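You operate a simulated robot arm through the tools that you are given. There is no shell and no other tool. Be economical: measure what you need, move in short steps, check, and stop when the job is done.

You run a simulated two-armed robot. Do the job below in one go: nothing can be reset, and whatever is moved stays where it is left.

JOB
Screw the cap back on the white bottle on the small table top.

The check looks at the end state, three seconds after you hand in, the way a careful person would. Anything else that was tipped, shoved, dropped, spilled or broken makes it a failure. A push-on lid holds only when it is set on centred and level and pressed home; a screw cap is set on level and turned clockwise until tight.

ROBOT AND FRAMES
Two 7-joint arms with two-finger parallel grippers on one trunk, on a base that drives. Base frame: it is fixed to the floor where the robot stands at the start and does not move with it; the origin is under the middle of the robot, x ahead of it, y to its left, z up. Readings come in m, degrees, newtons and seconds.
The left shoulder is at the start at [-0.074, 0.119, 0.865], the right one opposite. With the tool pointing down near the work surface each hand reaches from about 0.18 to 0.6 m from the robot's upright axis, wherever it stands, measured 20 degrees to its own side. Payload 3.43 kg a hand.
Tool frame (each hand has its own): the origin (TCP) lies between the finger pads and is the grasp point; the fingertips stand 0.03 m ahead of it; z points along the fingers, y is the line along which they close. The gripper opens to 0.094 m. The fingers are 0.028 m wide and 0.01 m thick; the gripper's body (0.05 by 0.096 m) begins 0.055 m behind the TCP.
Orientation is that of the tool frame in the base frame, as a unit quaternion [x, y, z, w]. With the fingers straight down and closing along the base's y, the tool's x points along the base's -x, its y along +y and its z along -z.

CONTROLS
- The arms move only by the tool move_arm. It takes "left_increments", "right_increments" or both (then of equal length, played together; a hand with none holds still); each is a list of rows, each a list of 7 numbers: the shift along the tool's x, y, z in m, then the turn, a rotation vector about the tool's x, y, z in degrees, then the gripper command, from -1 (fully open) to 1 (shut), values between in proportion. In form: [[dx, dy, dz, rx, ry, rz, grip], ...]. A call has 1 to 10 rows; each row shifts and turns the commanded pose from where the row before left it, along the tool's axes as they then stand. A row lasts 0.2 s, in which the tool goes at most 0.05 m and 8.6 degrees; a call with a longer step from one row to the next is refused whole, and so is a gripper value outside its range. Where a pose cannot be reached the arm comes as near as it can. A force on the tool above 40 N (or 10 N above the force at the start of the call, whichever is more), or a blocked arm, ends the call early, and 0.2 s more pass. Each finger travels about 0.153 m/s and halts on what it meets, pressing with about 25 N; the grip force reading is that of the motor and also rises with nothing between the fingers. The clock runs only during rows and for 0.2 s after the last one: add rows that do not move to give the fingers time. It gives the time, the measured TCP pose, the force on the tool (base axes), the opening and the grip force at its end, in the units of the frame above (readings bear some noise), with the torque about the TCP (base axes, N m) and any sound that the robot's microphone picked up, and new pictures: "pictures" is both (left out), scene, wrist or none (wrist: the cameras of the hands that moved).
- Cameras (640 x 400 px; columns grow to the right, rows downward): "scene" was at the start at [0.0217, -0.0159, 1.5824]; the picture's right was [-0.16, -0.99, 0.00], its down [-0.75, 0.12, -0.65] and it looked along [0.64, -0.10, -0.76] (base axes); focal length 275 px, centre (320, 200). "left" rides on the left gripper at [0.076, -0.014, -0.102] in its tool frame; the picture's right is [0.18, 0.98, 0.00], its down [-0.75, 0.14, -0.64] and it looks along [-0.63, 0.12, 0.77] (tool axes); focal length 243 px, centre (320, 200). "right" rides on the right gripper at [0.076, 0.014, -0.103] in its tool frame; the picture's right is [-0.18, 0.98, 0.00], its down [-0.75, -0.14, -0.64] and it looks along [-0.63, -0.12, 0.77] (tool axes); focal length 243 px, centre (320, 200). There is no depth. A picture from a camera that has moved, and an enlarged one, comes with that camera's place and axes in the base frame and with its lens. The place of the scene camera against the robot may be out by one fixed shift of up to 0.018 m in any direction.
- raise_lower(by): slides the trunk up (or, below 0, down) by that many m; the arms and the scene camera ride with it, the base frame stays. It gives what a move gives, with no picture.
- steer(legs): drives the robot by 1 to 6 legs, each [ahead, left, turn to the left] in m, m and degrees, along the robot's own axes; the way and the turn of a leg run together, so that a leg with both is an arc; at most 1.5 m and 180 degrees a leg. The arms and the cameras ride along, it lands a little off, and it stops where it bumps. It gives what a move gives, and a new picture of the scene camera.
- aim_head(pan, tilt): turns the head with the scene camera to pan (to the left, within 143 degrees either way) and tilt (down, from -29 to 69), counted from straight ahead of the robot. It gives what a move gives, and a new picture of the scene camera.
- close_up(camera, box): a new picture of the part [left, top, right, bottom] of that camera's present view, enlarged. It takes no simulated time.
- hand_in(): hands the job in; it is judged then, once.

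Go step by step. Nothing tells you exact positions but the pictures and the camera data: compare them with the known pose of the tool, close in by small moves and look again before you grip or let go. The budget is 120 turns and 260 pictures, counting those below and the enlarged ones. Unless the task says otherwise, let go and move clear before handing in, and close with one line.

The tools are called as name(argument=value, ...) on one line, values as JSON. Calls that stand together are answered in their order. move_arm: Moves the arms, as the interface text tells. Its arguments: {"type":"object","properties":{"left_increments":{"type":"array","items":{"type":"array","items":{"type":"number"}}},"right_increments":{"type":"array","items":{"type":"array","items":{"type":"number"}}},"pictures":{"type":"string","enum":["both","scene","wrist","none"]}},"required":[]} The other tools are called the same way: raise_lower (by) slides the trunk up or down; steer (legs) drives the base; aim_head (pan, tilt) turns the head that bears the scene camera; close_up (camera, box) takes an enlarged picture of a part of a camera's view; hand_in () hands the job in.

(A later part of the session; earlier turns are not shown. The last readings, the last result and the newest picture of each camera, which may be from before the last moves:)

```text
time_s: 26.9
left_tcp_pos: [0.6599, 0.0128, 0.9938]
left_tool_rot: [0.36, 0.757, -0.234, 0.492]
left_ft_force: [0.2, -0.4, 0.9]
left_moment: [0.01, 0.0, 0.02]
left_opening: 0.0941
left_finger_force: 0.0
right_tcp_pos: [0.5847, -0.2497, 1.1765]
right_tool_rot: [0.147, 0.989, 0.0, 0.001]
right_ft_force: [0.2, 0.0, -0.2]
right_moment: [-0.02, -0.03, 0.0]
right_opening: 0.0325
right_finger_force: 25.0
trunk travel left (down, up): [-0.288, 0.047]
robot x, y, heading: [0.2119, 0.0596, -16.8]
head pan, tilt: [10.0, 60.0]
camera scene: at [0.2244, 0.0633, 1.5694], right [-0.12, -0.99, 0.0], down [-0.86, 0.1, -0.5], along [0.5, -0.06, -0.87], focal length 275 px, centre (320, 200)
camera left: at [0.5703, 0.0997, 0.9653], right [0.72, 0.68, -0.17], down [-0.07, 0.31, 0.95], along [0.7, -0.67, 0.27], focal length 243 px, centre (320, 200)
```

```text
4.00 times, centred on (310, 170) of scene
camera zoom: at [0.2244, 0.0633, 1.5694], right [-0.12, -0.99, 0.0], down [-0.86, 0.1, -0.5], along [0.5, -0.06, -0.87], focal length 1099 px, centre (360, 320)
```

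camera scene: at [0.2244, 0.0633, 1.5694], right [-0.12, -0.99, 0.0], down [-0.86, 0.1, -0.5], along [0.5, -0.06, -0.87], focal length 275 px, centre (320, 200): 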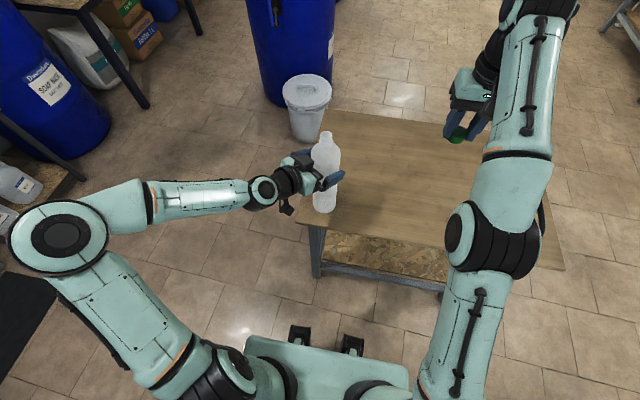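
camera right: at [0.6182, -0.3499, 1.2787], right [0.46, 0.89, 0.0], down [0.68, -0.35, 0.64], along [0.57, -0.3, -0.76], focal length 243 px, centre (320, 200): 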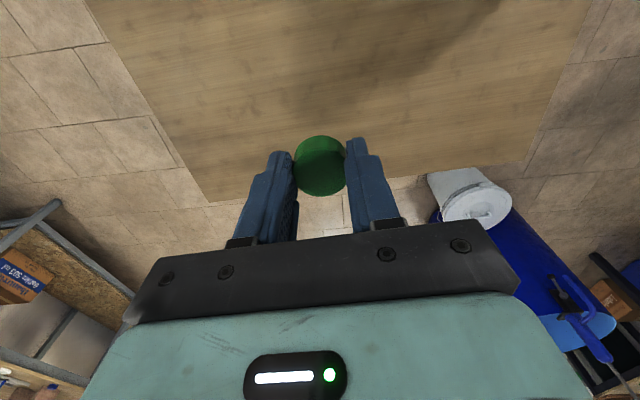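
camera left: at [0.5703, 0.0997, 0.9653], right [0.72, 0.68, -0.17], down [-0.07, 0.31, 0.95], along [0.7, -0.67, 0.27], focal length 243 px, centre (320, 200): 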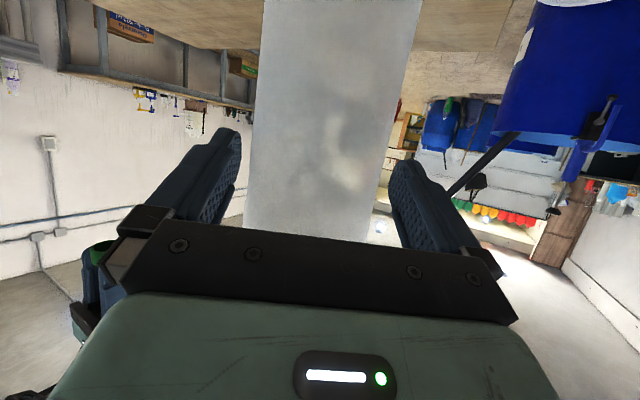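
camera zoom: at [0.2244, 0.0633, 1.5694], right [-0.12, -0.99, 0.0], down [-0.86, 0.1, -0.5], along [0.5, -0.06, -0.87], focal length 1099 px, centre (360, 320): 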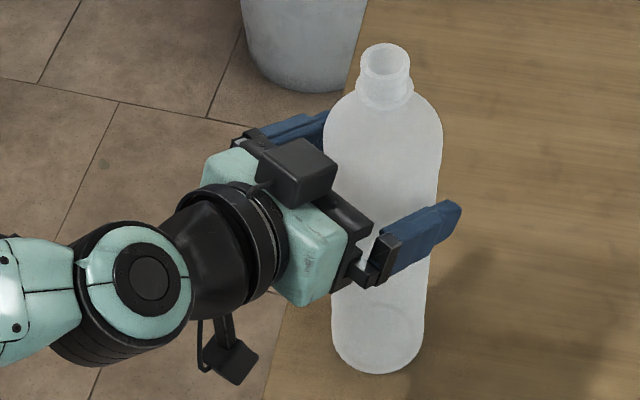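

The bottle sits between the pads, centred. I close the left hand on it gently.

move_arm(left_increments=[[0, -0.001, 0, 0, 0, 0, -0.7], [0, 0, 0, 0, 0, 0, -0.6], [0, 0, 0, 0, 0, 0, -0.5], [0, 0, 0, 0, 0, 0, -0.3], [0, 0, 0, 0, 0, 0, 0], [0, 0, 0, 0, 0, 0, 0.5], [0, 0, 0, 0, 0, 0, 1], [0, 0, 0, 0, 0, 0, 1]])

close_up(camera="scene", box=[250, 120, 370, 220])

```text
time_s: 28.7
left_tcp_pos: [0.6596, 0.0111, 0.9942]
left_tool_rot: [0.36, 0.758, -0.233, 0.492]
left_ft_force: [-0.5, 0.2, 0.3]
left_moment: [0.05, -0.03, 0.02]
left_opening: 0.0748
left_finger_force: 25.5
right_tcp_pos: [0.585, -0.2502, 1.1771]
right_tool_rot: [0.147, 0.989, -0.001, 0.002]
right_ft_force: [1.0, -0.1, -0.1]
right_moment: [0.03, 0.02, 0.03]
right_opening: 0.0325
right_finger_force: 24.8
trunk travel left (down, up): [-0.288, 0.047]
robot x, y, heading: [0.2095, 0.0598, -16.7]
head pan, tilt: [10.0, 60.0]
camera scene: at [0.2247, 0.0631, 1.5694], right [-0.12, -0.99, 0.0], down [-0.86, 0.1, -0.5], along [0.5, -0.06, -0.87], focal length 275 px, centre (320, 200)
camera left: at [0.5693, 0.0988, 0.9659], right [0.72, 0.68, -0.17], down [-0.07, 0.31, 0.95], along [0.69, -0.67, 0.27], focal length 243 px, centre (320, 200)
```

scene: 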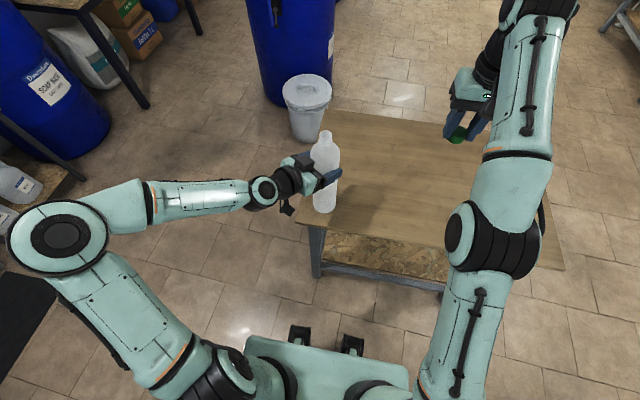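
left: 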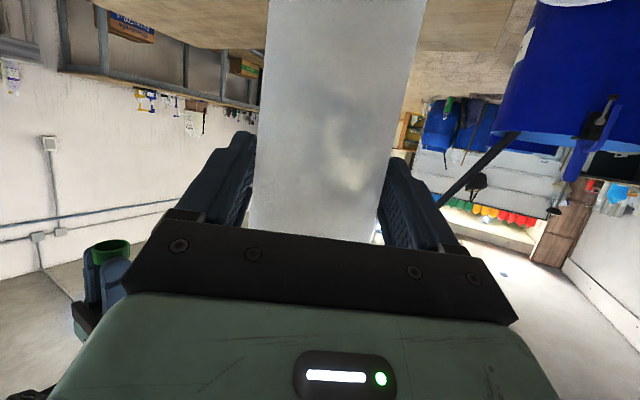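

```text
4.00 times, centred on (310, 170) of scene
camera zoom: at [0.2247, 0.0631, 1.5694], right [-0.12, -0.99, 0.0], down [-0.86, 0.1, -0.5], along [0.5, -0.06, -0.87], focal length 1099 px, centre (360, 320)
```

zoom: 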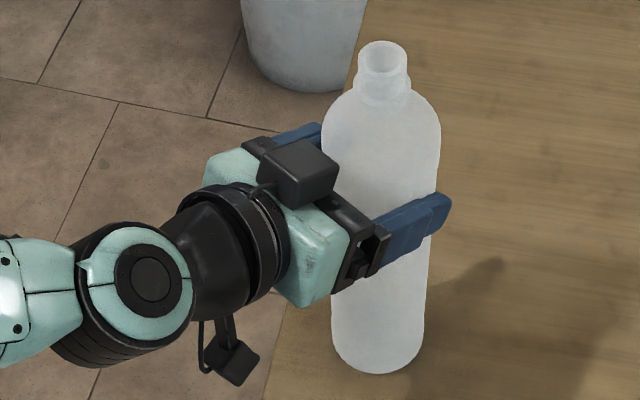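

The bottle is held (74.8 mm). Now I carry the cap sideways toward a point above the mouth at (0.667,0.002), stopping short to check.

move_arm(right_increments=[[0, 0.04, 0, 0, 0, 0, 1], [0, 0.04, 0, 0, 0, 0, 1], [0, 0.04, 0, 0, 0, 0, 1], [0, 0.04, 0, 0, 0, 0, 1], [0, 0.04, 0, 0, 0, 0, 1], [0, 0, 0, 0, 0, 0, 1]])

```text
time_s: 30.1
left_tcp_pos: [0.659, 0.0115, 0.9928]
left_tool_rot: [0.36, 0.757, -0.234, 0.492]
left_ft_force: [-0.4, 0.0, 1.1]
left_moment: [0.01, 0.02, 0.02]
left_opening: 0.0754
left_finger_force: 25.4
right_tcp_pos: [0.6187, -0.0954, 1.1674]
right_tool_rot: [0.148, 0.989, -0.001, 0.003]
right_ft_force: [-0.2, 0.1, 0.5]
right_moment: [0.02, 0.03, -0.04]
right_opening: 0.0322
right_finger_force: 24.9
right hand out of reach, approached as far as the arm can: row 2, 3, 4, 5
trunk travel left (down, up): [-0.288, 0.047]
robot x, y, heading: [0.2132, 0.0624, -16.9]
head pan, tilt: [10.0, 60.0]
camera scene: at [0.2247, 0.0633, 1.5694], right [-0.12, -0.99, 0.0], down [-0.86, 0.1, -0.5], along [0.5, -0.06, -0.87], focal length 275 px, centre (320, 200)
camera right: at [0.5491, -0.0582, 1.269], right [0.46, 0.89, 0.0], down [0.68, -0.35, 0.65], along [0.57, -0.3, -0.76], focal length 243 px, centre (320, 200)
```

scene: 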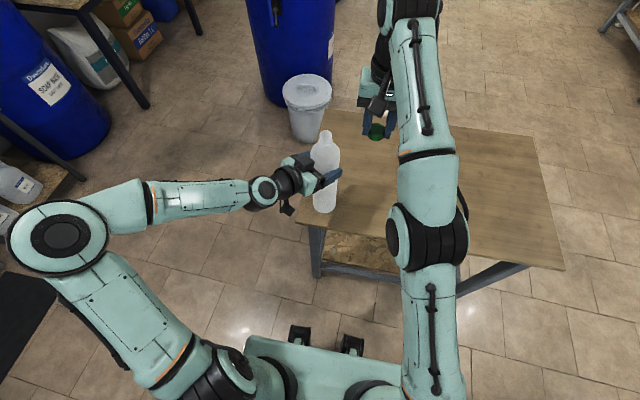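
right: 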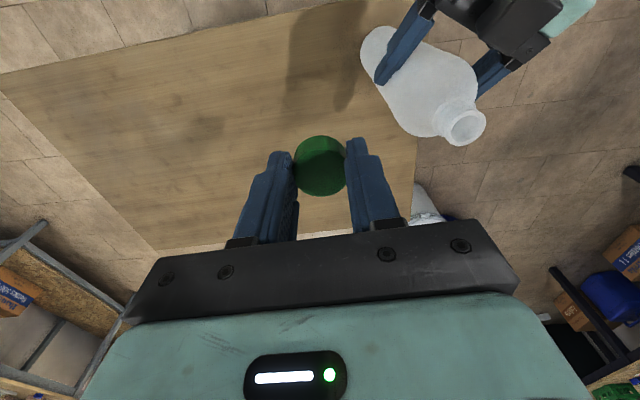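

The right arm can't reach high enough that far out. I'll release the bottle, back the left hand off, and drive slightly closer so the bottle is within both arms' comfortable range.

move_arm(left_increments=[[0, 0, 0, 0, 0, 0, 0], [0, 0, 0, 0, 0, 0, -0.7], [0, 0, 0, 0, 0, 0, -1], [0, 0, 0, 0, 0, 0, -1], [0.0063, 0, -0.0142, 0, 0, 0, -1], [0.0063, 0, -0.0142, 0, 0, 0, -1], [0.0126, 0, -0.0284, 0, 0, 0, -1], [0.0126, 0, -0.0284, 0, 0, 0, -1], [0.0126, 0, -0.0284, 0, 0, 0, -1], [0, 0, 0, 0, 0, 0, -1]], right_increments=[[0, -0.04, 0, 0, 0, 0, 1], [0, -0.04, 0, 0, 0, 0, 1], [0, -0.04, 0, 0, 0, 0, 1], [0, 0, 0, 0, 0, 0, 1], [0, 0, 0, 0, 0, 0, 1], [0, 0, 0, 0, 0, 0, 1], [0, 0, 0, 0, 0, 0, 1], [0, 0, 0, 0, 0, 0, 1], [0, 0, 0, 0, 0, 0, 1], [0, 0, 0, 0, 0, 0, 1]])

```text
time_s: 32.3
left_tcp_pos: [0.5801, 0.1086, 0.9929]
left_tool_rot: [0.36, 0.757, -0.234, 0.493]
left_ft_force: [-0.2, 0.4, -0.5]
left_moment: [-0.01, 0.0, -0.02]
left_opening: 0.094
left_finger_force: 0.1
right_tcp_pos: [0.5828, -0.213, 1.1648]
right_tool_rot: [0.148, 0.989, 0.0, 0.002]
right_ft_force: [0.3, -0.6, 0.2]
right_moment: [-0.02, 0.0, 0.03]
right_opening: 0.0323
right_finger_force: 25.0
trunk travel left (down, up): [-0.288, 0.047]
robot x, y, heading: [0.2095, 0.061, -16.8]
head pan, tilt: [10.0, 60.0]
camera scene: at [0.2252, 0.0626, 1.5694], right [-0.12, -0.99, 0.0], down [-0.86, 0.1, -0.5], along [0.5, -0.06, -0.87], focal length 275 px, centre (320, 200)
camera right: at [0.5131, -0.1756, 1.2666], right [0.46, 0.89, 0.0], down [0.68, -0.35, 0.64], along [0.57, -0.3, -0.76], focal length 243 px, centre (320, 200)
camera left: at [0.4904, 0.196, 0.9649], right [0.72, 0.68, -0.17], down [-0.07, 0.31, 0.95], along [0.69, -0.67, 0.27], focal length 243 px, centre (320, 200)
```

scene: 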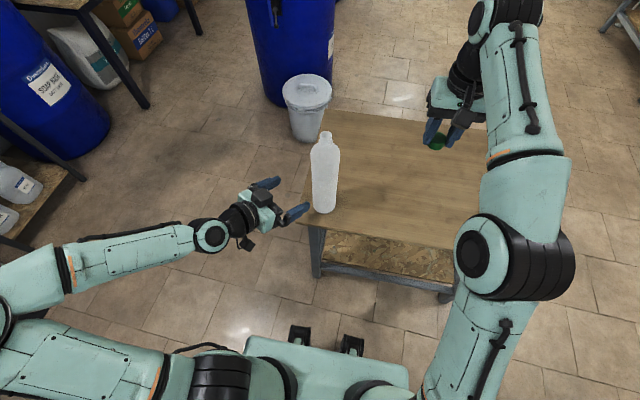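
right: 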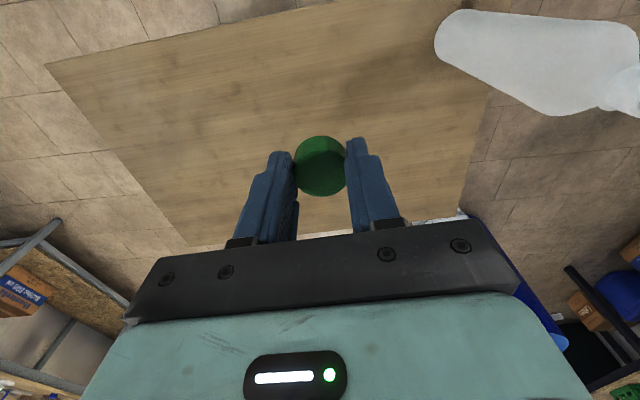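
left: 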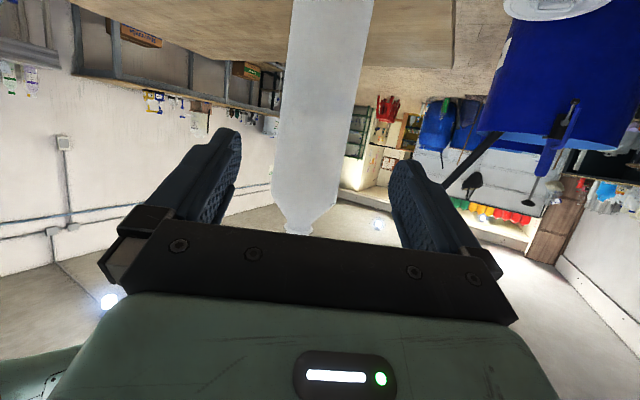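

Both hands are clear. I drive 5 cm ahead and 6 cm left.

steer(legs=[[0.05, 0.06, 0]])

```text
time_s: 33.5
left_tcp_pos: [0.6452, 0.1514, 0.9934]
left_tool_rot: [0.36, 0.758, -0.234, 0.492]
left_ft_force: [-0.7, 0.2, -0.2]
left_moment: [-0.05, -0.01, 0.01]
left_opening: 0.094
left_finger_force: 0.0
right_tcp_pos: [0.6484, -0.1703, 1.1633]
right_tool_rot: [0.147, 0.989, -0.001, 0.001]
right_ft_force: [0.4, 0.5, -0.1]
right_moment: [-0.04, 0.0, -0.02]
right_opening: 0.0327
right_finger_force: 25.4
trunk travel left (down, up): [-0.288, 0.047]
robot x, y, heading: [0.2778, 0.1034, -16.8]
head pan, tilt: [10.0, 60.0]
camera scene: at [0.2897, 0.1057, 1.5693], right [-0.12, -0.99, 0.0], down [-0.86, 0.1, -0.5], along [0.5, -0.06, -0.87], focal length 275 px, centre (320, 200)
```

scene: 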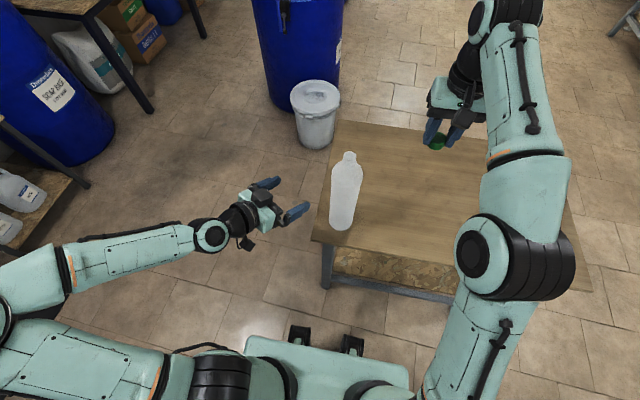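

I re-align the left hand with the bottle (77 mm sideways), then advance a bit.

move_arm(left_increments=[[0, -0.0385, 0, 0, 0, 0, -1], [0, -0.0385, 0, 0, 0, 0, -1], [-0.0095, 0, 0.0215, 0, 0, 0, -1], [-0.0095, 0, 0.0215, 0, 0, 0, -1], [0, 0, 0, 0, 0, 0, -1]])

```text
time_s: 34.7
left_tcp_pos: [0.654, 0.062, 1.0043]
left_tool_rot: [0.359, 0.757, -0.233, 0.494]
left_ft_force: [0.2, 1.2, -0.7]
left_moment: [-0.02, 0.03, 0.01]
left_opening: 0.094
left_finger_force: 0.0
left hand out of reach, approached as far as the arm can: row 1, 2
right_tcp_pos: [0.6474, -0.17, 1.1664]
right_tool_rot: [0.147, 0.989, 0.0, 0.002]
right_ft_force: [-0.3, -0.3, -0.3]
right_moment: [0.0, 0.01, -0.04]
right_opening: 0.0325
right_finger_force: 25.3
trunk travel left (down, up): [-0.288, 0.047]
robot x, y, heading: [0.278, 0.1048, -16.9]
head pan, tilt: [10.0, 60.0]
camera scene: at [0.2892, 0.1058, 1.5694], right [-0.12, -0.99, 0.0], down [-0.86, 0.1, -0.5], along [0.5, -0.06, -0.87], focal length 275 px, centre (320, 200)
camera left: at [0.5644, 0.1488, 0.9765], right [0.71, 0.68, -0.17], down [-0.07, 0.31, 0.95], along [0.7, -0.67, 0.27], focal length 243 px, centre (320, 200)
```

scene: 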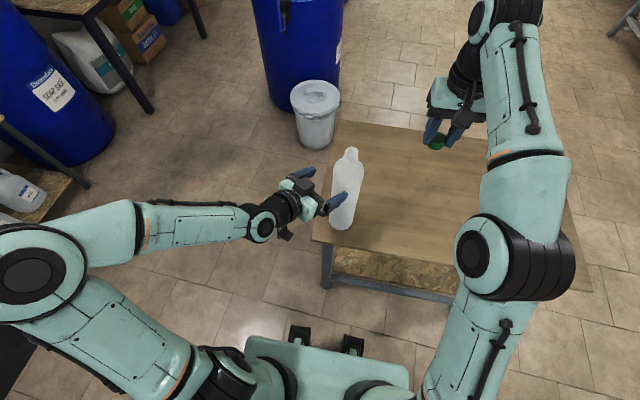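
left: 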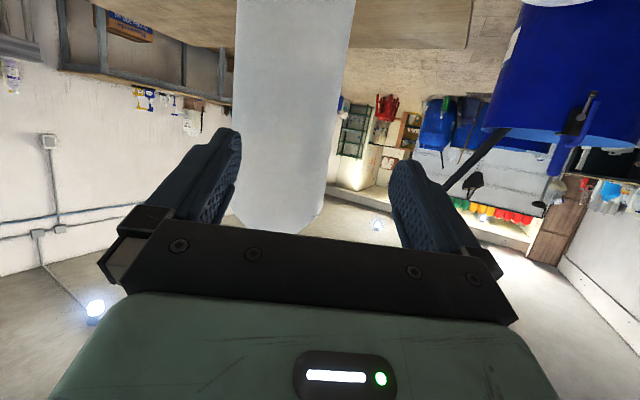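

The sideways move fell short (bottle is ~27 mm off-centre), so I back straight off first, then yaw the hand more to the right, which keeps the wrist farther from the shoulder.

move_arm(left_increments=[[0.012, 0, -0.028, 0, 0, 0, -1], [0.012, 0, -0.028, 0, 0, 0, -1], [0.012, 0, -0.028, 0, 0, 0, -1], [0, 0, 0, 7.77, 0, 3.46, -1], [0, 0, 0, 7.77, 0, 3.46, -1], [0, 0, 0, 7.77, 0, 3.46, -1], [0, 0, 0, 0, 0, 0, -1]])

```text
time_s: 36.3
left_tcp_pos: [0.6225, 0.1298, 1.0176]
left_tool_rot: [0.519, 0.658, -0.337, 0.429]
left_ft_force: [-0.5, 0.5, 0.0]
left_moment: [0.01, 0.0, -0.01]
left_opening: 0.0941
left_finger_force: 0.1
left hand out of reach, approached as far as the arm can: row 2, 3
right_tcp_pos: [0.647, -0.1697, 1.1644]
right_tool_rot: [0.147, 0.989, 0.0, 0.001]
right_ft_force: [-0.2, 0.2, 0.2]
right_moment: [0.02, 0.01, 0.0]
right_opening: 0.0326
right_finger_force: 24.9
trunk travel left (down, up): [-0.288, 0.047]
robot x, y, heading: [0.2759, 0.105, -16.9]
head pan, tilt: [10.0, 60.0]
camera scene: at [0.2892, 0.1053, 1.5694], right [-0.12, -0.99, 0.0], down [-0.86, 0.1, -0.5], along [0.5, -0.06, -0.87], focal length 275 px, centre (320, 200)
camera left: at [0.5807, 0.2469, 0.9892], right [0.94, 0.3, -0.17], down [0.07, 0.31, 0.95], along [0.34, -0.9, 0.27], focal length 243 px, centre (320, 200)
```

scene: 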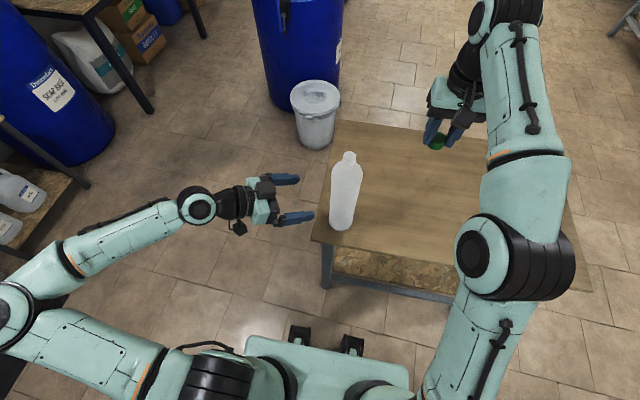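
left: 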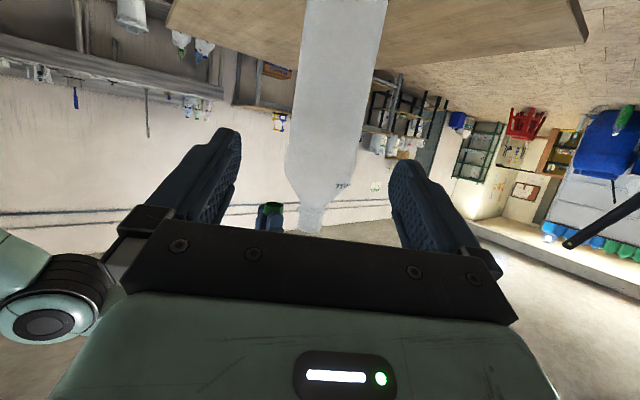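

Now pointing at azimuth -76°, bottle ~0.13 m ahead and 15 mm to +y. I correct, lower a bit and advance half way.

move_arm(left_increments=[[0, 0.0145, 0, 0, 0, 0, -1], [0, 0, 0.03, 0, 0, 0, -1], [0, 0, 0.028, 0, 0, 0, -1], [0, 0, 0, 0, 0, 0, -1]])

```text
time_s: 37.3
left_tcp_pos: [0.6509, 0.0817, 0.9963]
left_tool_rot: [0.518, 0.66, -0.336, 0.429]
left_ft_force: [-0.9, -0.3, 0.3]
left_moment: [-0.01, -0.03, 0.03]
left_opening: 0.0942
left_finger_force: 0.0
right_tcp_pos: [0.6466, -0.1699, 1.1647]
right_tool_rot: [0.147, 0.989, -0.001, 0.002]
right_ft_force: [1.2, -0.4, -0.1]
right_moment: [0.0, 0.02, 0.0]
right_opening: 0.0323
right_finger_force: 24.9
trunk travel left (down, up): [-0.288, 0.047]
robot x, y, heading: [0.2771, 0.1049, -16.8]
head pan, tilt: [10.0, 60.0]
camera scene: at [0.2892, 0.1059, 1.5694], right [-0.12, -0.99, 0.0], down [-0.86, 0.1, -0.5], along [0.5, -0.06, -0.87], focal length 275 px, centre (320, 200)
camera left: at [0.6076, 0.1992, 0.9667], right [0.94, 0.3, -0.17], down [0.07, 0.31, 0.95], along [0.34, -0.9, 0.27], focal length 243 px, centre (320, 200)
```

scene: 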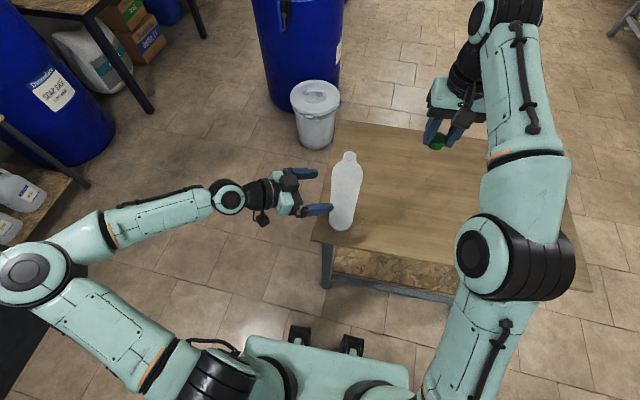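
left: 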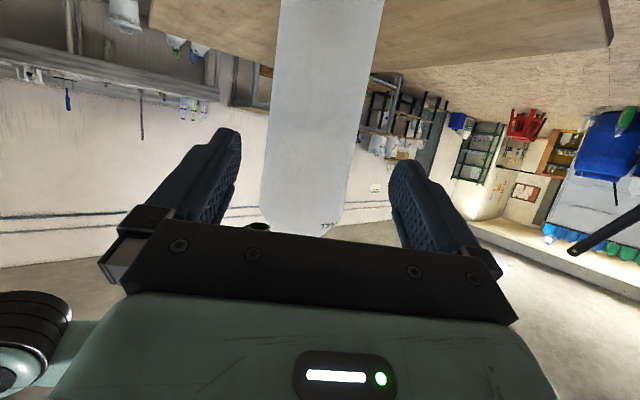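

Centred within 2 mm, 86 mm ahead. I advance 73 mm and then close gently.

move_arm(left_increments=[[-0.0074, -0.001, 0.0167, 0, 0, 0, -1], [-0.0074, 0, 0.0167, 0, 0, 0, -1], [-0.0074, 0, 0.0167, 0, 0, 0, -1], [-0.0074, 0, 0.0167, 0, 0, 0, -1], [0, 0, 0, 0, 0, 0, -1]])

close_up(camera="scene", box=[270, 135, 390, 235])

```text
time_s: 38.5
left_tcp_pos: [0.6676, 0.0114, 0.9952]
left_tool_rot: [0.518, 0.659, -0.337, 0.429]
left_ft_force: [1.1, -0.2, 0.2]
left_moment: [-0.01, 0.01, 0.04]
left_opening: 0.094
left_finger_force: 0.0
right_tcp_pos: [0.648, -0.1701, 1.1659]
right_tool_rot: [0.147, 0.989, 0.0, 0.002]
right_ft_force: [-0.7, 0.8, 0.4]
right_moment: [0.01, 0.03, 0.01]
right_opening: 0.0324
right_finger_force: 25.5
trunk travel left (down, up): [-0.288, 0.047]
robot x, y, heading: [0.276, 0.1064, -16.6]
head pan, tilt: [10.0, 60.0]
camera scene: at [0.2894, 0.1059, 1.5694], right [-0.12, -0.99, 0.0], down [-0.86, 0.1, -0.5], along [0.5, -0.06, -0.87], focal length 275 px, centre (320, 200)
camera left: at [0.624, 0.1292, 0.9659], right [0.94, 0.3, -0.17], down [0.07, 0.31, 0.95], along [0.34, -0.9, 0.27], focal length 243 px, centre (320, 200)
```

scene: 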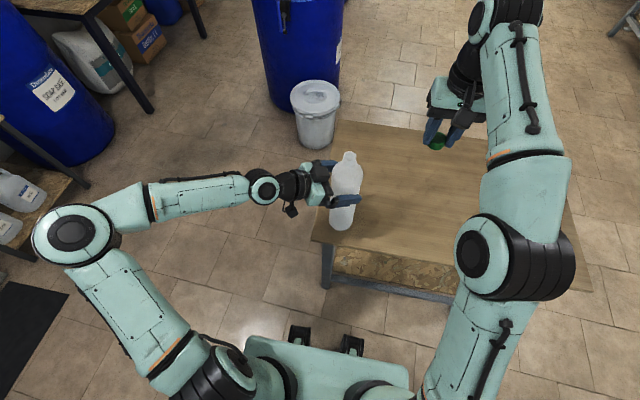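
left: 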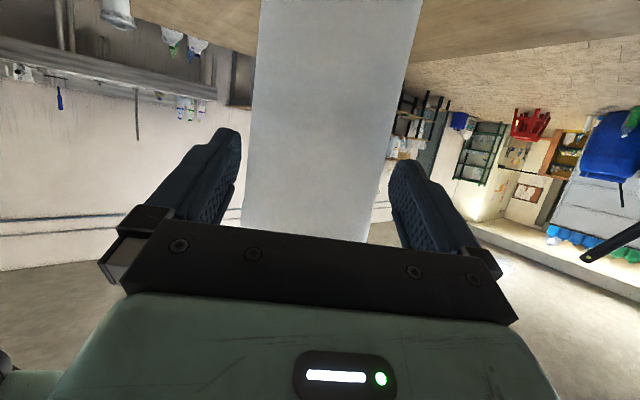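

```text
4.00 times, centred on (330, 185) of scene
camera zoom: at [0.2894, 0.1059, 1.5694], right [-0.12, -0.99, 0.0], down [-0.86, 0.1, -0.5], along [0.5, -0.06, -0.87], focal length 1099 px, centre (280, 260)
```

zoom: 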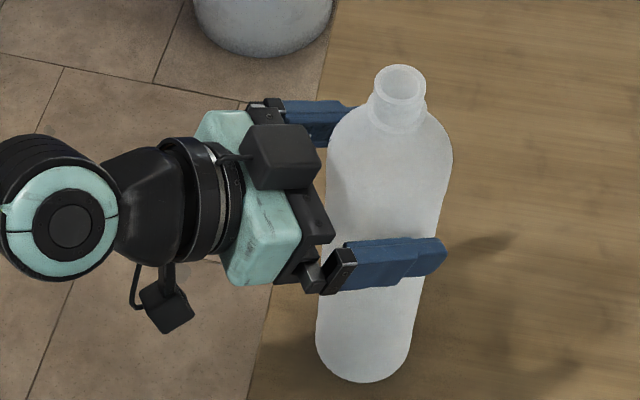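

move_arm(left_increments=[[0, -0.0015, 0, 0, 0, 0, -0.7], [0, 0, 0, 0, 0, 0, -0.6], [0, 0, 0, 0, 0, 0, -0.5], [0, 0, 0, 0, 0, 0, -0.3], [0, 0, 0, 0, 0, 0, 0], [0, 0, 0, 0, 0, 0, 0.5], [0, 0, 0, 0, 0, 0, 1], [0, 0, 0, 0, 0, 0, 1]], pictures="none")

move_arm(right_increments=[[0.008, 0.03, -0.007, 0, 0, 0, 1], [0.008, 0.03, -0.008, 0, 0, 0, 1], [0.008, 0.03, 0, 0, 0, 0, 1], [0.008, 0.03, 0, 0, 0, 0, 1], [0, 0, 0, 0, 0, 0, 1]])

```text
time_s: 40.3
left_tcp_pos: [0.6656, 0.0114, 0.9944]
left_tool_rot: [0.518, 0.659, -0.337, 0.429]
left_ft_force: [0.2, 0.9, 1.0]
left_moment: [0.01, 0.01, 0.02]
left_opening: 0.0754
left_finger_force: 24.9
right_tcp_pos: [0.6479, -0.1701, 1.1648]
right_tool_rot: [0.147, 0.989, 0.0, 0.003]
right_ft_force: [0.0, 0.0, -0.6]
right_moment: [0.0, 0.0, 0.03]
right_opening: 0.0323
right_finger_force: 24.9
trunk travel left (down, up): [-0.288, 0.047]
robot x, y, heading: [0.2753, 0.1024, -16.7]
head pan, tilt: [10.0, 60.0]
```

```text
time_s: 41.5
left_tcp_pos: [0.666, 0.0113, 0.9939]
left_tool_rot: [0.519, 0.659, -0.336, 0.428]
left_ft_force: [-0.4, 0.3, 0.8]
left_moment: [0.01, -0.01, 0.02]
left_opening: 0.0756
left_finger_force: 24.9
right_tcp_pos: [0.652, -0.0448, 1.1798]
right_tool_rot: [0.147, 0.989, 0.0, 0.001]
right_ft_force: [0.0, 0.0, 0.8]
right_moment: [-0.03, 0.0, -0.03]
right_opening: 0.0323
right_finger_force: 25.3
trunk travel left (down, up): [-0.288, 0.047]
robot x, y, heading: [0.2765, 0.1025, -16.7]
head pan, tilt: [10.0, 60.0]
camera scene: at [0.2894, 0.1052, 1.5694], right [-0.12, -0.99, 0.0], down [-0.86, 0.1, -0.5], along [0.5, -0.06, -0.87], focal length 275 px, centre (320, 200)
camera right: at [0.583, -0.0084, 1.2816], right [0.46, 0.89, 0.0], down [0.68, -0.35, 0.64], along [0.57, -0.3, -0.76], focal length 243 px, centre (320, 200)
```

scene: 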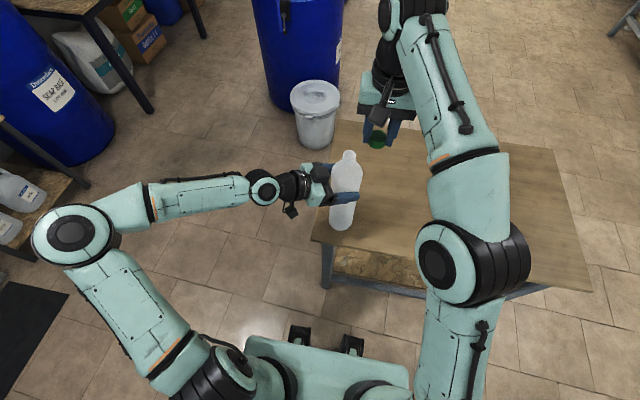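
right: 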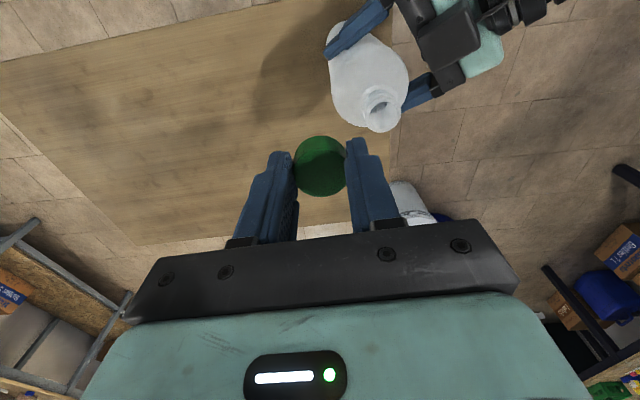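

The bottle is held again and the right hand reaches. I zoom in on the mouth to measure the offset.

close_up(camera="right", box=[280, 60, 440, 200])

close_up(camera="scene", box=[310, 110, 420, 200])

```text
2.86 times, centred on (360, 130) of right
camera zoom: at [0.583, -0.0084, 1.2816], right [0.46, 0.89, 0.0], down [0.68, -0.35, 0.64], along [0.57, -0.3, -0.76], focal length 693 px, centre (206, 400)
```

zoom: 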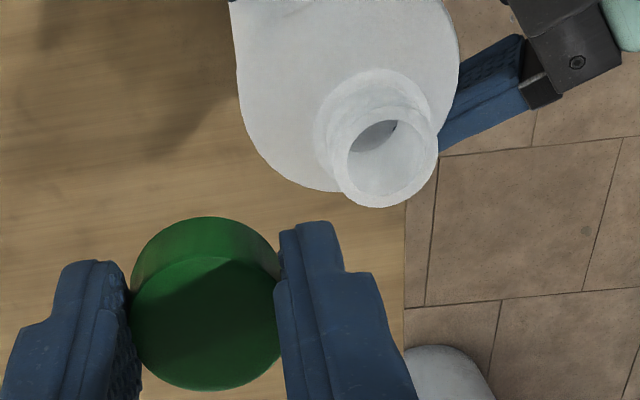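

```text
4.44 times, centred on (365, 155) of scene
camera zoom: at [0.2894, 0.1052, 1.5694], right [-0.12, -0.99, 0.0], down [-0.86, 0.1, -0.5], along [0.5, -0.06, -0.87], focal length 1222 px, centre (120, 400)
```

zoom: 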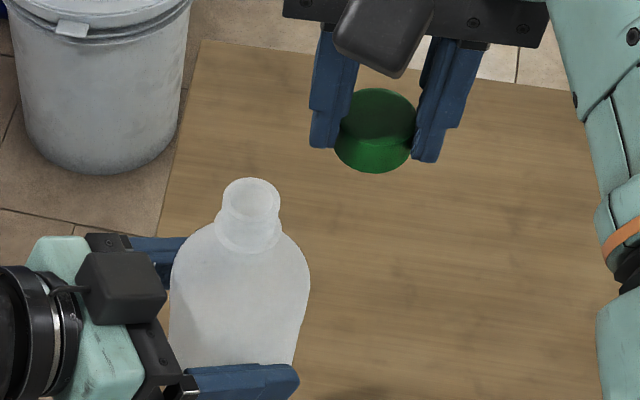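

The mouth is about 51 mm to the cap's left, rim z≈1.096. I shift over it and lower to just above.

move_arm(right_increments=[[0, 0.0255, 0, 0, 0, 0, 1], [0, 0.0255, 0, 0, 0, 0, 1], [0, 0, 0.015, 0, 0, 0, 1], [0, 0, 0.01, 0, 0, 0, 1], [0, 0, 0, 0, 0, 0, 1]])

close_up(camera="scene", box=[310, 110, 420, 200])

close_up(camera="right", box=[240, 60, 400, 200])

close_up(camera="left", box=[160, 100, 480, 300])

```text
time_s: 42.7
left_tcp_pos: [0.6645, 0.0108, 0.9948]
left_tool_rot: [0.519, 0.659, -0.337, 0.428]
left_ft_force: [0.4, -0.1, 0.0]
left_moment: [0.02, -0.01, -0.03]
left_opening: 0.0755
left_finger_force: 25.2
right_tcp_pos: [0.667, 0.0035, 1.1531]
right_tool_rot: [0.147, 0.989, 0.0, 0.002]
right_ft_force: [-0.9, 0.0, -0.1]
right_moment: [-0.02, 0.03, 0.02]
right_opening: 0.0325
right_finger_force: 24.9
trunk travel left (down, up): [-0.288, 0.047]
robot x, y, heading: [0.2791, 0.1046, -17.0]
head pan, tilt: [10.0, 60.0]
camera scene: at [0.2894, 0.1055, 1.5694], right [-0.12, -0.99, 0.0], down [-0.86, 0.1, -0.5], along [0.5, -0.06, -0.87], focal length 275 px, centre (320, 200)
camera right: at [0.5973, 0.0405, 1.2561], right [0.46, 0.89, 0.0], down [0.68, -0.35, 0.64], along [0.57, -0.3, -0.76], focal length 243 px, centre (320, 200)
```

scene: 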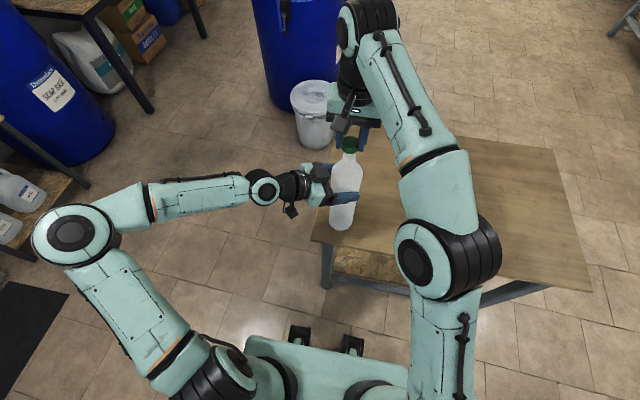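
right: 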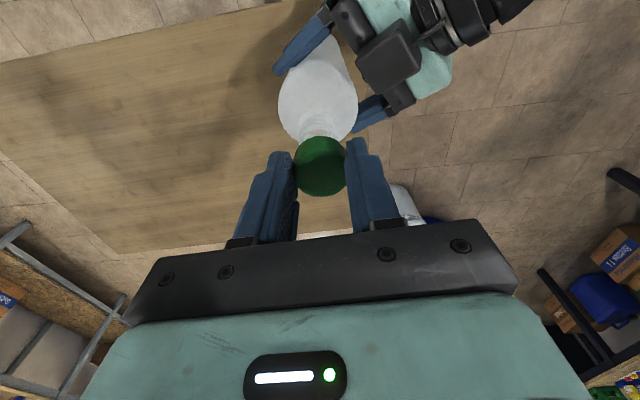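

```text
4.44 times, centred on (365, 155) of scene
camera zoom: at [0.2894, 0.1055, 1.5694], right [-0.12, -0.99, 0.0], down [-0.86, 0.1, -0.5], along [0.5, -0.06, -0.87], focal length 1222 px, centre (120, 400)
```

zoom: 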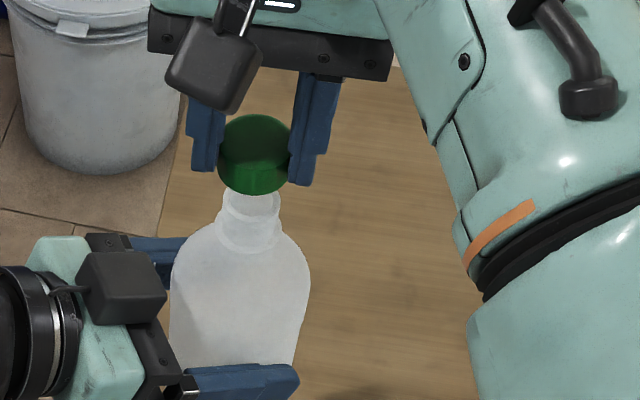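

```text
2.86 times, centred on (320, 130) of right
camera zoom: at [0.5973, 0.0405, 1.2561], right [0.46, 0.89, 0.0], down [0.68, -0.35, 0.64], along [0.57, -0.3, -0.76], focal length 693 px, centre (320, 400)
```

zoom: 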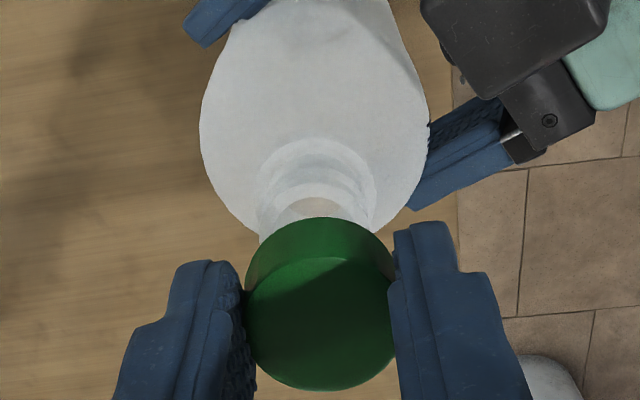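

```text
2.00 times, centred on (320, 200) of left
camera zoom: at [0.6225, 0.1287, 0.9658], right [0.94, 0.3, -0.17], down [0.07, 0.31, 0.95], along [0.34, -0.9, 0.27], focal length 485 px, centre (320, 200)
```

zoom: 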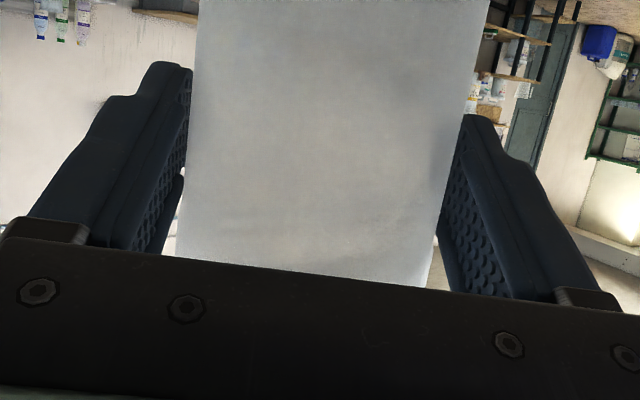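

All views agree the cap is centred over the rim within 1–2 mm, about 20 mm above. I lower slowly until contact.

move_arm(right_increments=[[0, 0, 0.006, 0, 0, 0, 1], [0, -0.001, 0.006, 0, 0, 0, 1], [0, 0, 0.004, 0, 0, 0, 1], [0, 0, 0.002, 0, 0, 0, 1], [0, 0, 0.002, 0, 0, 0, 1], [0, 0, 0, 0, 0, 0, 1]], pictures="none")

close_up(camera="scene", box=[310, 110, 420, 200])

close_up(camera="right", box=[240, 60, 400, 200])

```text
time_s: 44.1
left_tcp_pos: [0.666, 0.0114, 0.9931]
left_tool_rot: [0.518, 0.66, -0.336, 0.429]
left_ft_force: [0.1, 0.4, 0.6]
left_moment: [0.01, 0.0, -0.01]
left_opening: 0.0754
left_finger_force: 24.9
right_tcp_pos: [0.6669, 0.0021, 1.1333]
right_tool_rot: [0.147, 0.989, 0.0, 0.002]
right_ft_force: [-0.3, -0.6, 0.0]
right_moment: [0.01, -0.04, 0.03]
right_opening: 0.0324
right_finger_force: 25.3
trunk travel left (down, up): [-0.288, 0.047]
robot x, y, heading: [0.2769, 0.102, -16.8]
head pan, tilt: [10.0, 60.0]
```

```text
4.44 times, centred on (365, 155) of scene
camera zoom: at [0.2895, 0.1055, 1.5694], right [-0.12, -0.99, 0.0], down [-0.86, 0.1, -0.5], along [0.5, -0.06, -0.87], focal length 1222 px, centre (120, 400)
```

zoom: 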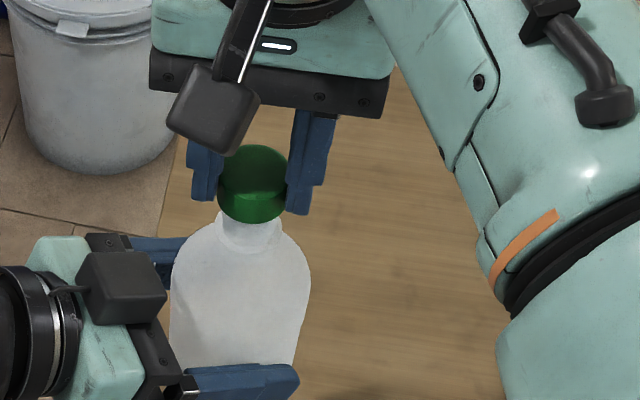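

```text
2.86 times, centred on (320, 130) of right
camera zoom: at [0.5963, 0.0396, 1.2363], right [0.46, 0.89, 0.0], down [0.68, -0.35, 0.64], along [0.57, -0.3, -0.76], focal length 693 px, centre (320, 400)
```

zoom: 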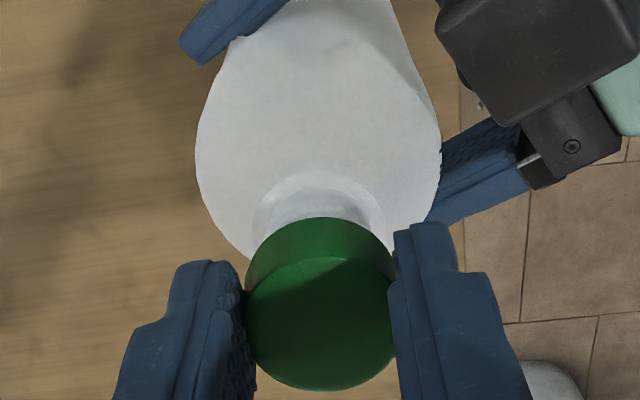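

move_arm(right_increments=[[0, 0, 0.0015, 0, 0, 0, 1], [0, 0, 0.0015, 0, 0, 0, 1], [0, 0, 0.001, 0, 0, 0, 1], [0, 0, 0, 0, 0, 0, 1]], pictures="none")

```text
time_s: 45.1
left_tcp_pos: [0.6656, 0.0123, 0.9945]
left_tool_rot: [0.518, 0.66, -0.335, 0.428]
left_ft_force: [2.4, -1.7, -9.0]
left_moment: [0.1, -0.41, 0.05]
left_opening: 0.0756
left_finger_force: 25.7
right_tcp_pos: [0.6656, 0.0028, 1.1333]
right_tool_rot: [0.146, 0.989, 0.001, 0.004]
right_ft_force: [-3.0, 1.9, 29.1]
right_moment: [0.15, 0.3, -0.01]
right_opening: 0.0326
right_finger_force: 25.1
trunk travel left (down, up): [-0.288, 0.047]
robot x, y, heading: [0.2758, 0.1057, -16.8]
head pan, tilt: [10.0, 60.0]
```

Contact at TCP z 1.133 (29 N), slightly biased toward -x. I ease off, nudge about 1 mm back, and start turning clockwise under light pressure.

move_arm(right_increments=[[0.001, 0.0003, -0.0025, 0, 0, 0, 1], [0, 0, 0, 0, 0, 8, 1], [0, 0, 0, 0, 0, 8, 1], [0, 0, 0, 0, 0, 8, 1], [0, 0, 0, 0, 0, 8, 1], [0, 0, 0, 0, 0, 8, 1], [0, 0, 0, 0, 0, 0, 1]], pictures="scene")

close_up(camera="scene", box=[310, 110, 420, 200])

```text
time_s: 46.7
left_tcp_pos: [0.6649, 0.0117, 0.9948]
left_tool_rot: [0.519, 0.659, -0.336, 0.428]
left_ft_force: [0.1, -1.6, 0.1]
left_moment: [0.17, 0.02, -0.01]
left_opening: 0.075
left_finger_force: 24.8
right_tcp_pos: [0.6659, 0.0031, 1.1329]
right_tool_rot: [0.478, 0.878, 0.001, 0.002]
right_ft_force: [-0.1, 1.4, -0.4]
right_moment: [0.07, 0.02, 0.03]
right_opening: 0.0323
right_finger_force: 25.3
trunk travel left (down, up): [-0.288, 0.047]
robot x, y, heading: [0.2745, 0.1071, -16.8]
head pan, tilt: [10.0, 60.0]
camera scene: at [0.2896, 0.1055, 1.5694], right [-0.12, -0.99, 0.0], down [-0.86, 0.1, -0.5], along [0.5, -0.06, -0.87], focal length 275 px, centre (320, 200)
```

scene: 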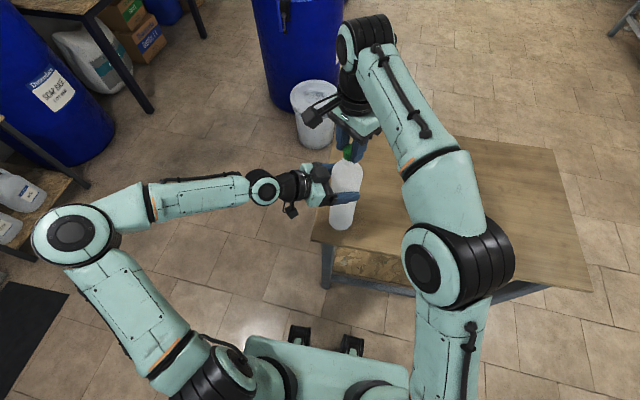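

```text
4.44 times, centred on (365, 155) of scene
camera zoom: at [0.2896, 0.1055, 1.5694], right [-0.12, -0.99, 0.0], down [-0.86, 0.1, -0.5], along [0.5, -0.06, -0.87], focal length 1222 px, centre (120, 400)
```

zoom: 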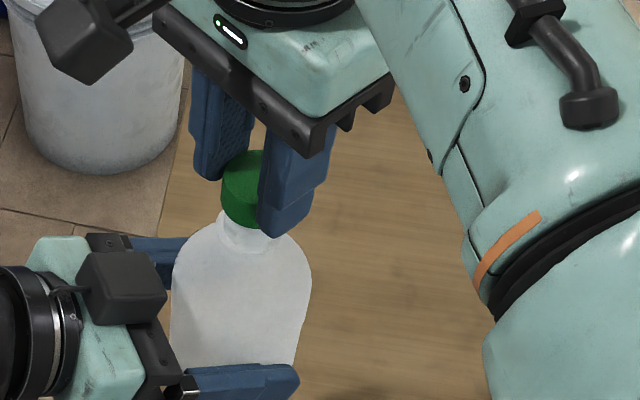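

The contact force vanished while turning, suggesting the thread is picking up. I keep turning with slight downward feed.

move_arm(right_increments=[[0, 0, 0.001, 0, 0, 8, 1], [0, 0, 0.0003, 0, 0, 8, 1], [0, 0, 0.0003, 0, 0, 8, 1], [0, 0, 0.0003, 0, 0, 8, 1], [0, 0, 0.0003, 0, 0, 8, 1], [0, 0, 0, 0, 0, 0, 1]], pictures="none")

```text
time_s: 48.1
left_tcp_pos: [0.6646, 0.0101, 0.9933]
left_tool_rot: [0.519, 0.659, -0.337, 0.428]
left_ft_force: [-10.6, -4.3, 0.2]
left_moment: [0.26, -0.72, -0.14]
left_opening: 0.0754
left_finger_force: 25.1
right_tcp_pos: [0.6657, 0.0018, 1.1306]
right_tool_rot: [0.749, 0.663, 0.002, 0.003]
right_ft_force: [9.6, 4.5, 1.5]
right_moment: [0.13, -0.38, 0.03]
right_opening: 0.0323
right_finger_force: 24.4
trunk travel left (down, up): [-0.288, 0.047]
robot x, y, heading: [0.2798, 0.1038, -16.6]
head pan, tilt: [10.0, 60.0]
```

Cap descended about 2.3 mm; some side load built up, so I re-centre slightly while continuing to turn.

move_arm(right_increments=[[0.0007, 0.0011, 0, 0, 0, 4, 1], [0, 0.0002, 0.0003, 0, 0, 8, 1], [0, 0.0002, 0.0003, 0, 0, 8, 1], [0, 0.0002, 0.0003, 0, 0, 8, 1], [0, 0.0002, 0.0003, 0, 0, 8, 1], [0, 0, 0, 0, 0, 0, 1]], pictures="none")

close_up(camera="scene", box=[310, 110, 420, 200])

close_up(camera="right", box=[240, 60, 400, 200])

```text
time_s: 49.5
left_tcp_pos: [0.6665, 0.0108, 0.9944]
left_tool_rot: [0.518, 0.659, -0.337, 0.428]
left_ft_force: [-10.2, 3.5, -1.1]
left_moment: [-0.36, -1.01, -0.14]
left_opening: 0.0753
left_finger_force: 25.2
right_tcp_pos: [0.668, 0.0024, 1.1302]
right_tool_rot: [0.918, 0.397, 0.001, 0.002]
right_ft_force: [10.3, -4.3, 1.7]
right_moment: [-0.17, -0.33, 0.04]
right_opening: 0.0322
right_finger_force: 24.9
trunk travel left (down, up): [-0.288, 0.047]
robot x, y, heading: [0.2776, 0.102, -16.8]
head pan, tilt: [10.0, 60.0]
```

```text
4.44 times, centred on (365, 155) of scene
camera zoom: at [0.2896, 0.1055, 1.5694], right [-0.12, -0.99, 0.0], down [-0.86, 0.1, -0.5], along [0.5, -0.06, -0.87], focal length 1222 px, centre (120, 400)
```

zoom: 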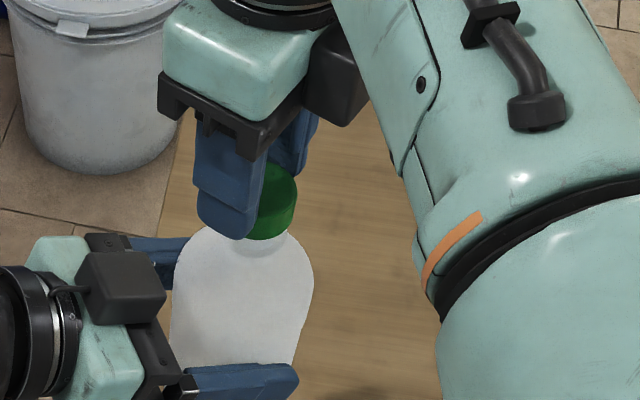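

```text
2.86 times, centred on (320, 130) of right
camera zoom: at [0.7293, 0.0499, 1.2319], right [0.59, -0.81, 0.0], down [-0.62, -0.45, 0.64], along [-0.51, -0.38, -0.77], focal length 693 px, centre (320, 400)
```

zoom: 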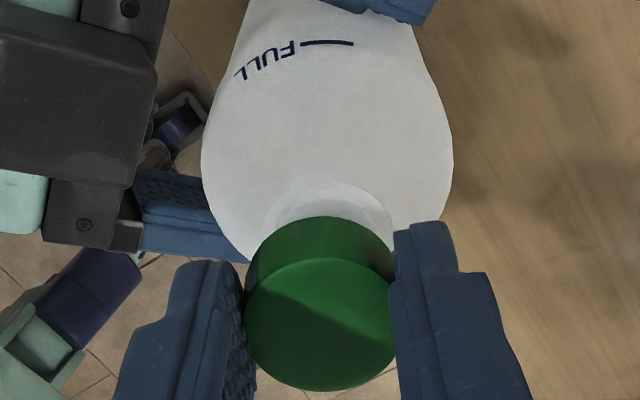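

The bottle is being tugged sideways ~2 mm because the cap sits ~4 mm off the tool axis. I compensate for that wobble while turning on.

move_arm(right_increments=[[0.0006, 0.0015, 0, 0, 0, 4, 1], [0.0001, 0.0006, 0.0002, 0, 0, 8, 1], [0.0001, 0.0006, 0.0002, 0, 0, 8, 1], [0.0001, 0.0006, 0.0002, 0, 0, 8, 1], [0.0001, 0.0006, 0.0002, 0, 0, 8, 1], [0, 0, 0, 0, 0, 0, 1]], pictures="none")

```text
time_s: 50.9
left_tcp_pos: [0.6662, 0.012, 0.9949]
left_tool_rot: [0.518, 0.659, -0.337, 0.429]
left_ft_force: [0.0, 3.2, -0.7]
left_moment: [-0.26, -0.01, 0.0]
left_opening: 0.0751
left_finger_force: 24.7
right_tcp_pos: [0.6703, 0.0001, 1.128]
right_tool_rot: [0.995, 0.095, 0.001, 0.0]
right_ft_force: [-0.8, -1.9, -0.2]
right_moment: [-0.07, -0.04, 0.05]
right_opening: 0.0323
right_finger_force: 24.7
trunk travel left (down, up): [-0.288, 0.047]
robot x, y, heading: [0.2744, 0.1034, -16.9]
head pan, tilt: [10.0, 60.0]
```

Side load is gone and the cap keeps going down. I continue with the same compensation.

move_arm(right_increments=[[0.0001, 0.0006, 0.0003, 0, 0, 8, 1], [0.0001, 0.0006, 0.0003, 0, 0, 8, 1], [0.0001, 0.0006, 0.0003, 0, 0, 8, 1], [0.0001, 0.0006, 0.0003, 0, 0, 8, 1], [0, 0, 0, 0, 0, 0, 1]], pictures="none")

close_up(camera="scene", box=[310, 110, 420, 200])

```text
time_s: 52.1
left_tcp_pos: [0.6582, 0.0087, 0.9925]
left_tool_rot: [0.524, 0.657, -0.339, 0.424]
left_ft_force: [-27.0, -9.6, -7.9]
left_moment: [0.58, -1.15, -0.32]
left_opening: 0.0754
left_finger_force: 24.7
right_tcp_pos: [0.6605, -0.0058, 1.1215]
right_tool_rot: [0.984, -0.178, 0.007, -0.001]
right_ft_force: [23.4, 9.3, 24.0]
right_moment: [0.29, -0.93, -0.08]
right_opening: 0.0328
right_finger_force: 25.2
right hand out of reach, approached as far as the arm can: row 4
trunk travel left (down, up): [-0.288, 0.047]
robot x, y, heading: [0.2768, 0.1029, -16.6]
head pan, tilt: [10.0, 60.0]
```

```text
4.44 times, centred on (365, 155) of scene
camera zoom: at [0.2883, 0.1056, 1.5695], right [-0.12, -0.99, 0.0], down [-0.86, 0.1, -0.5], along [0.5, -0.06, -0.87], focal length 1222 px, centre (120, 400)
```

zoom: 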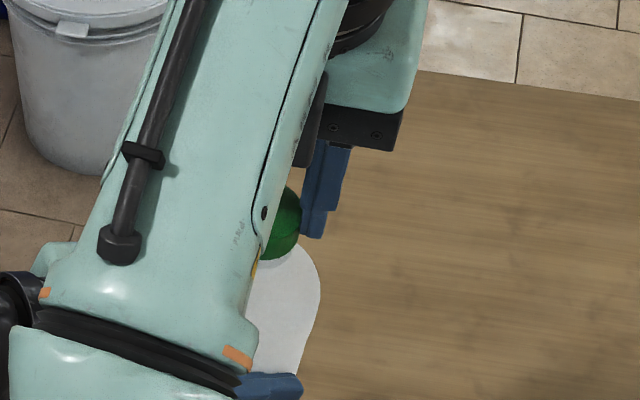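

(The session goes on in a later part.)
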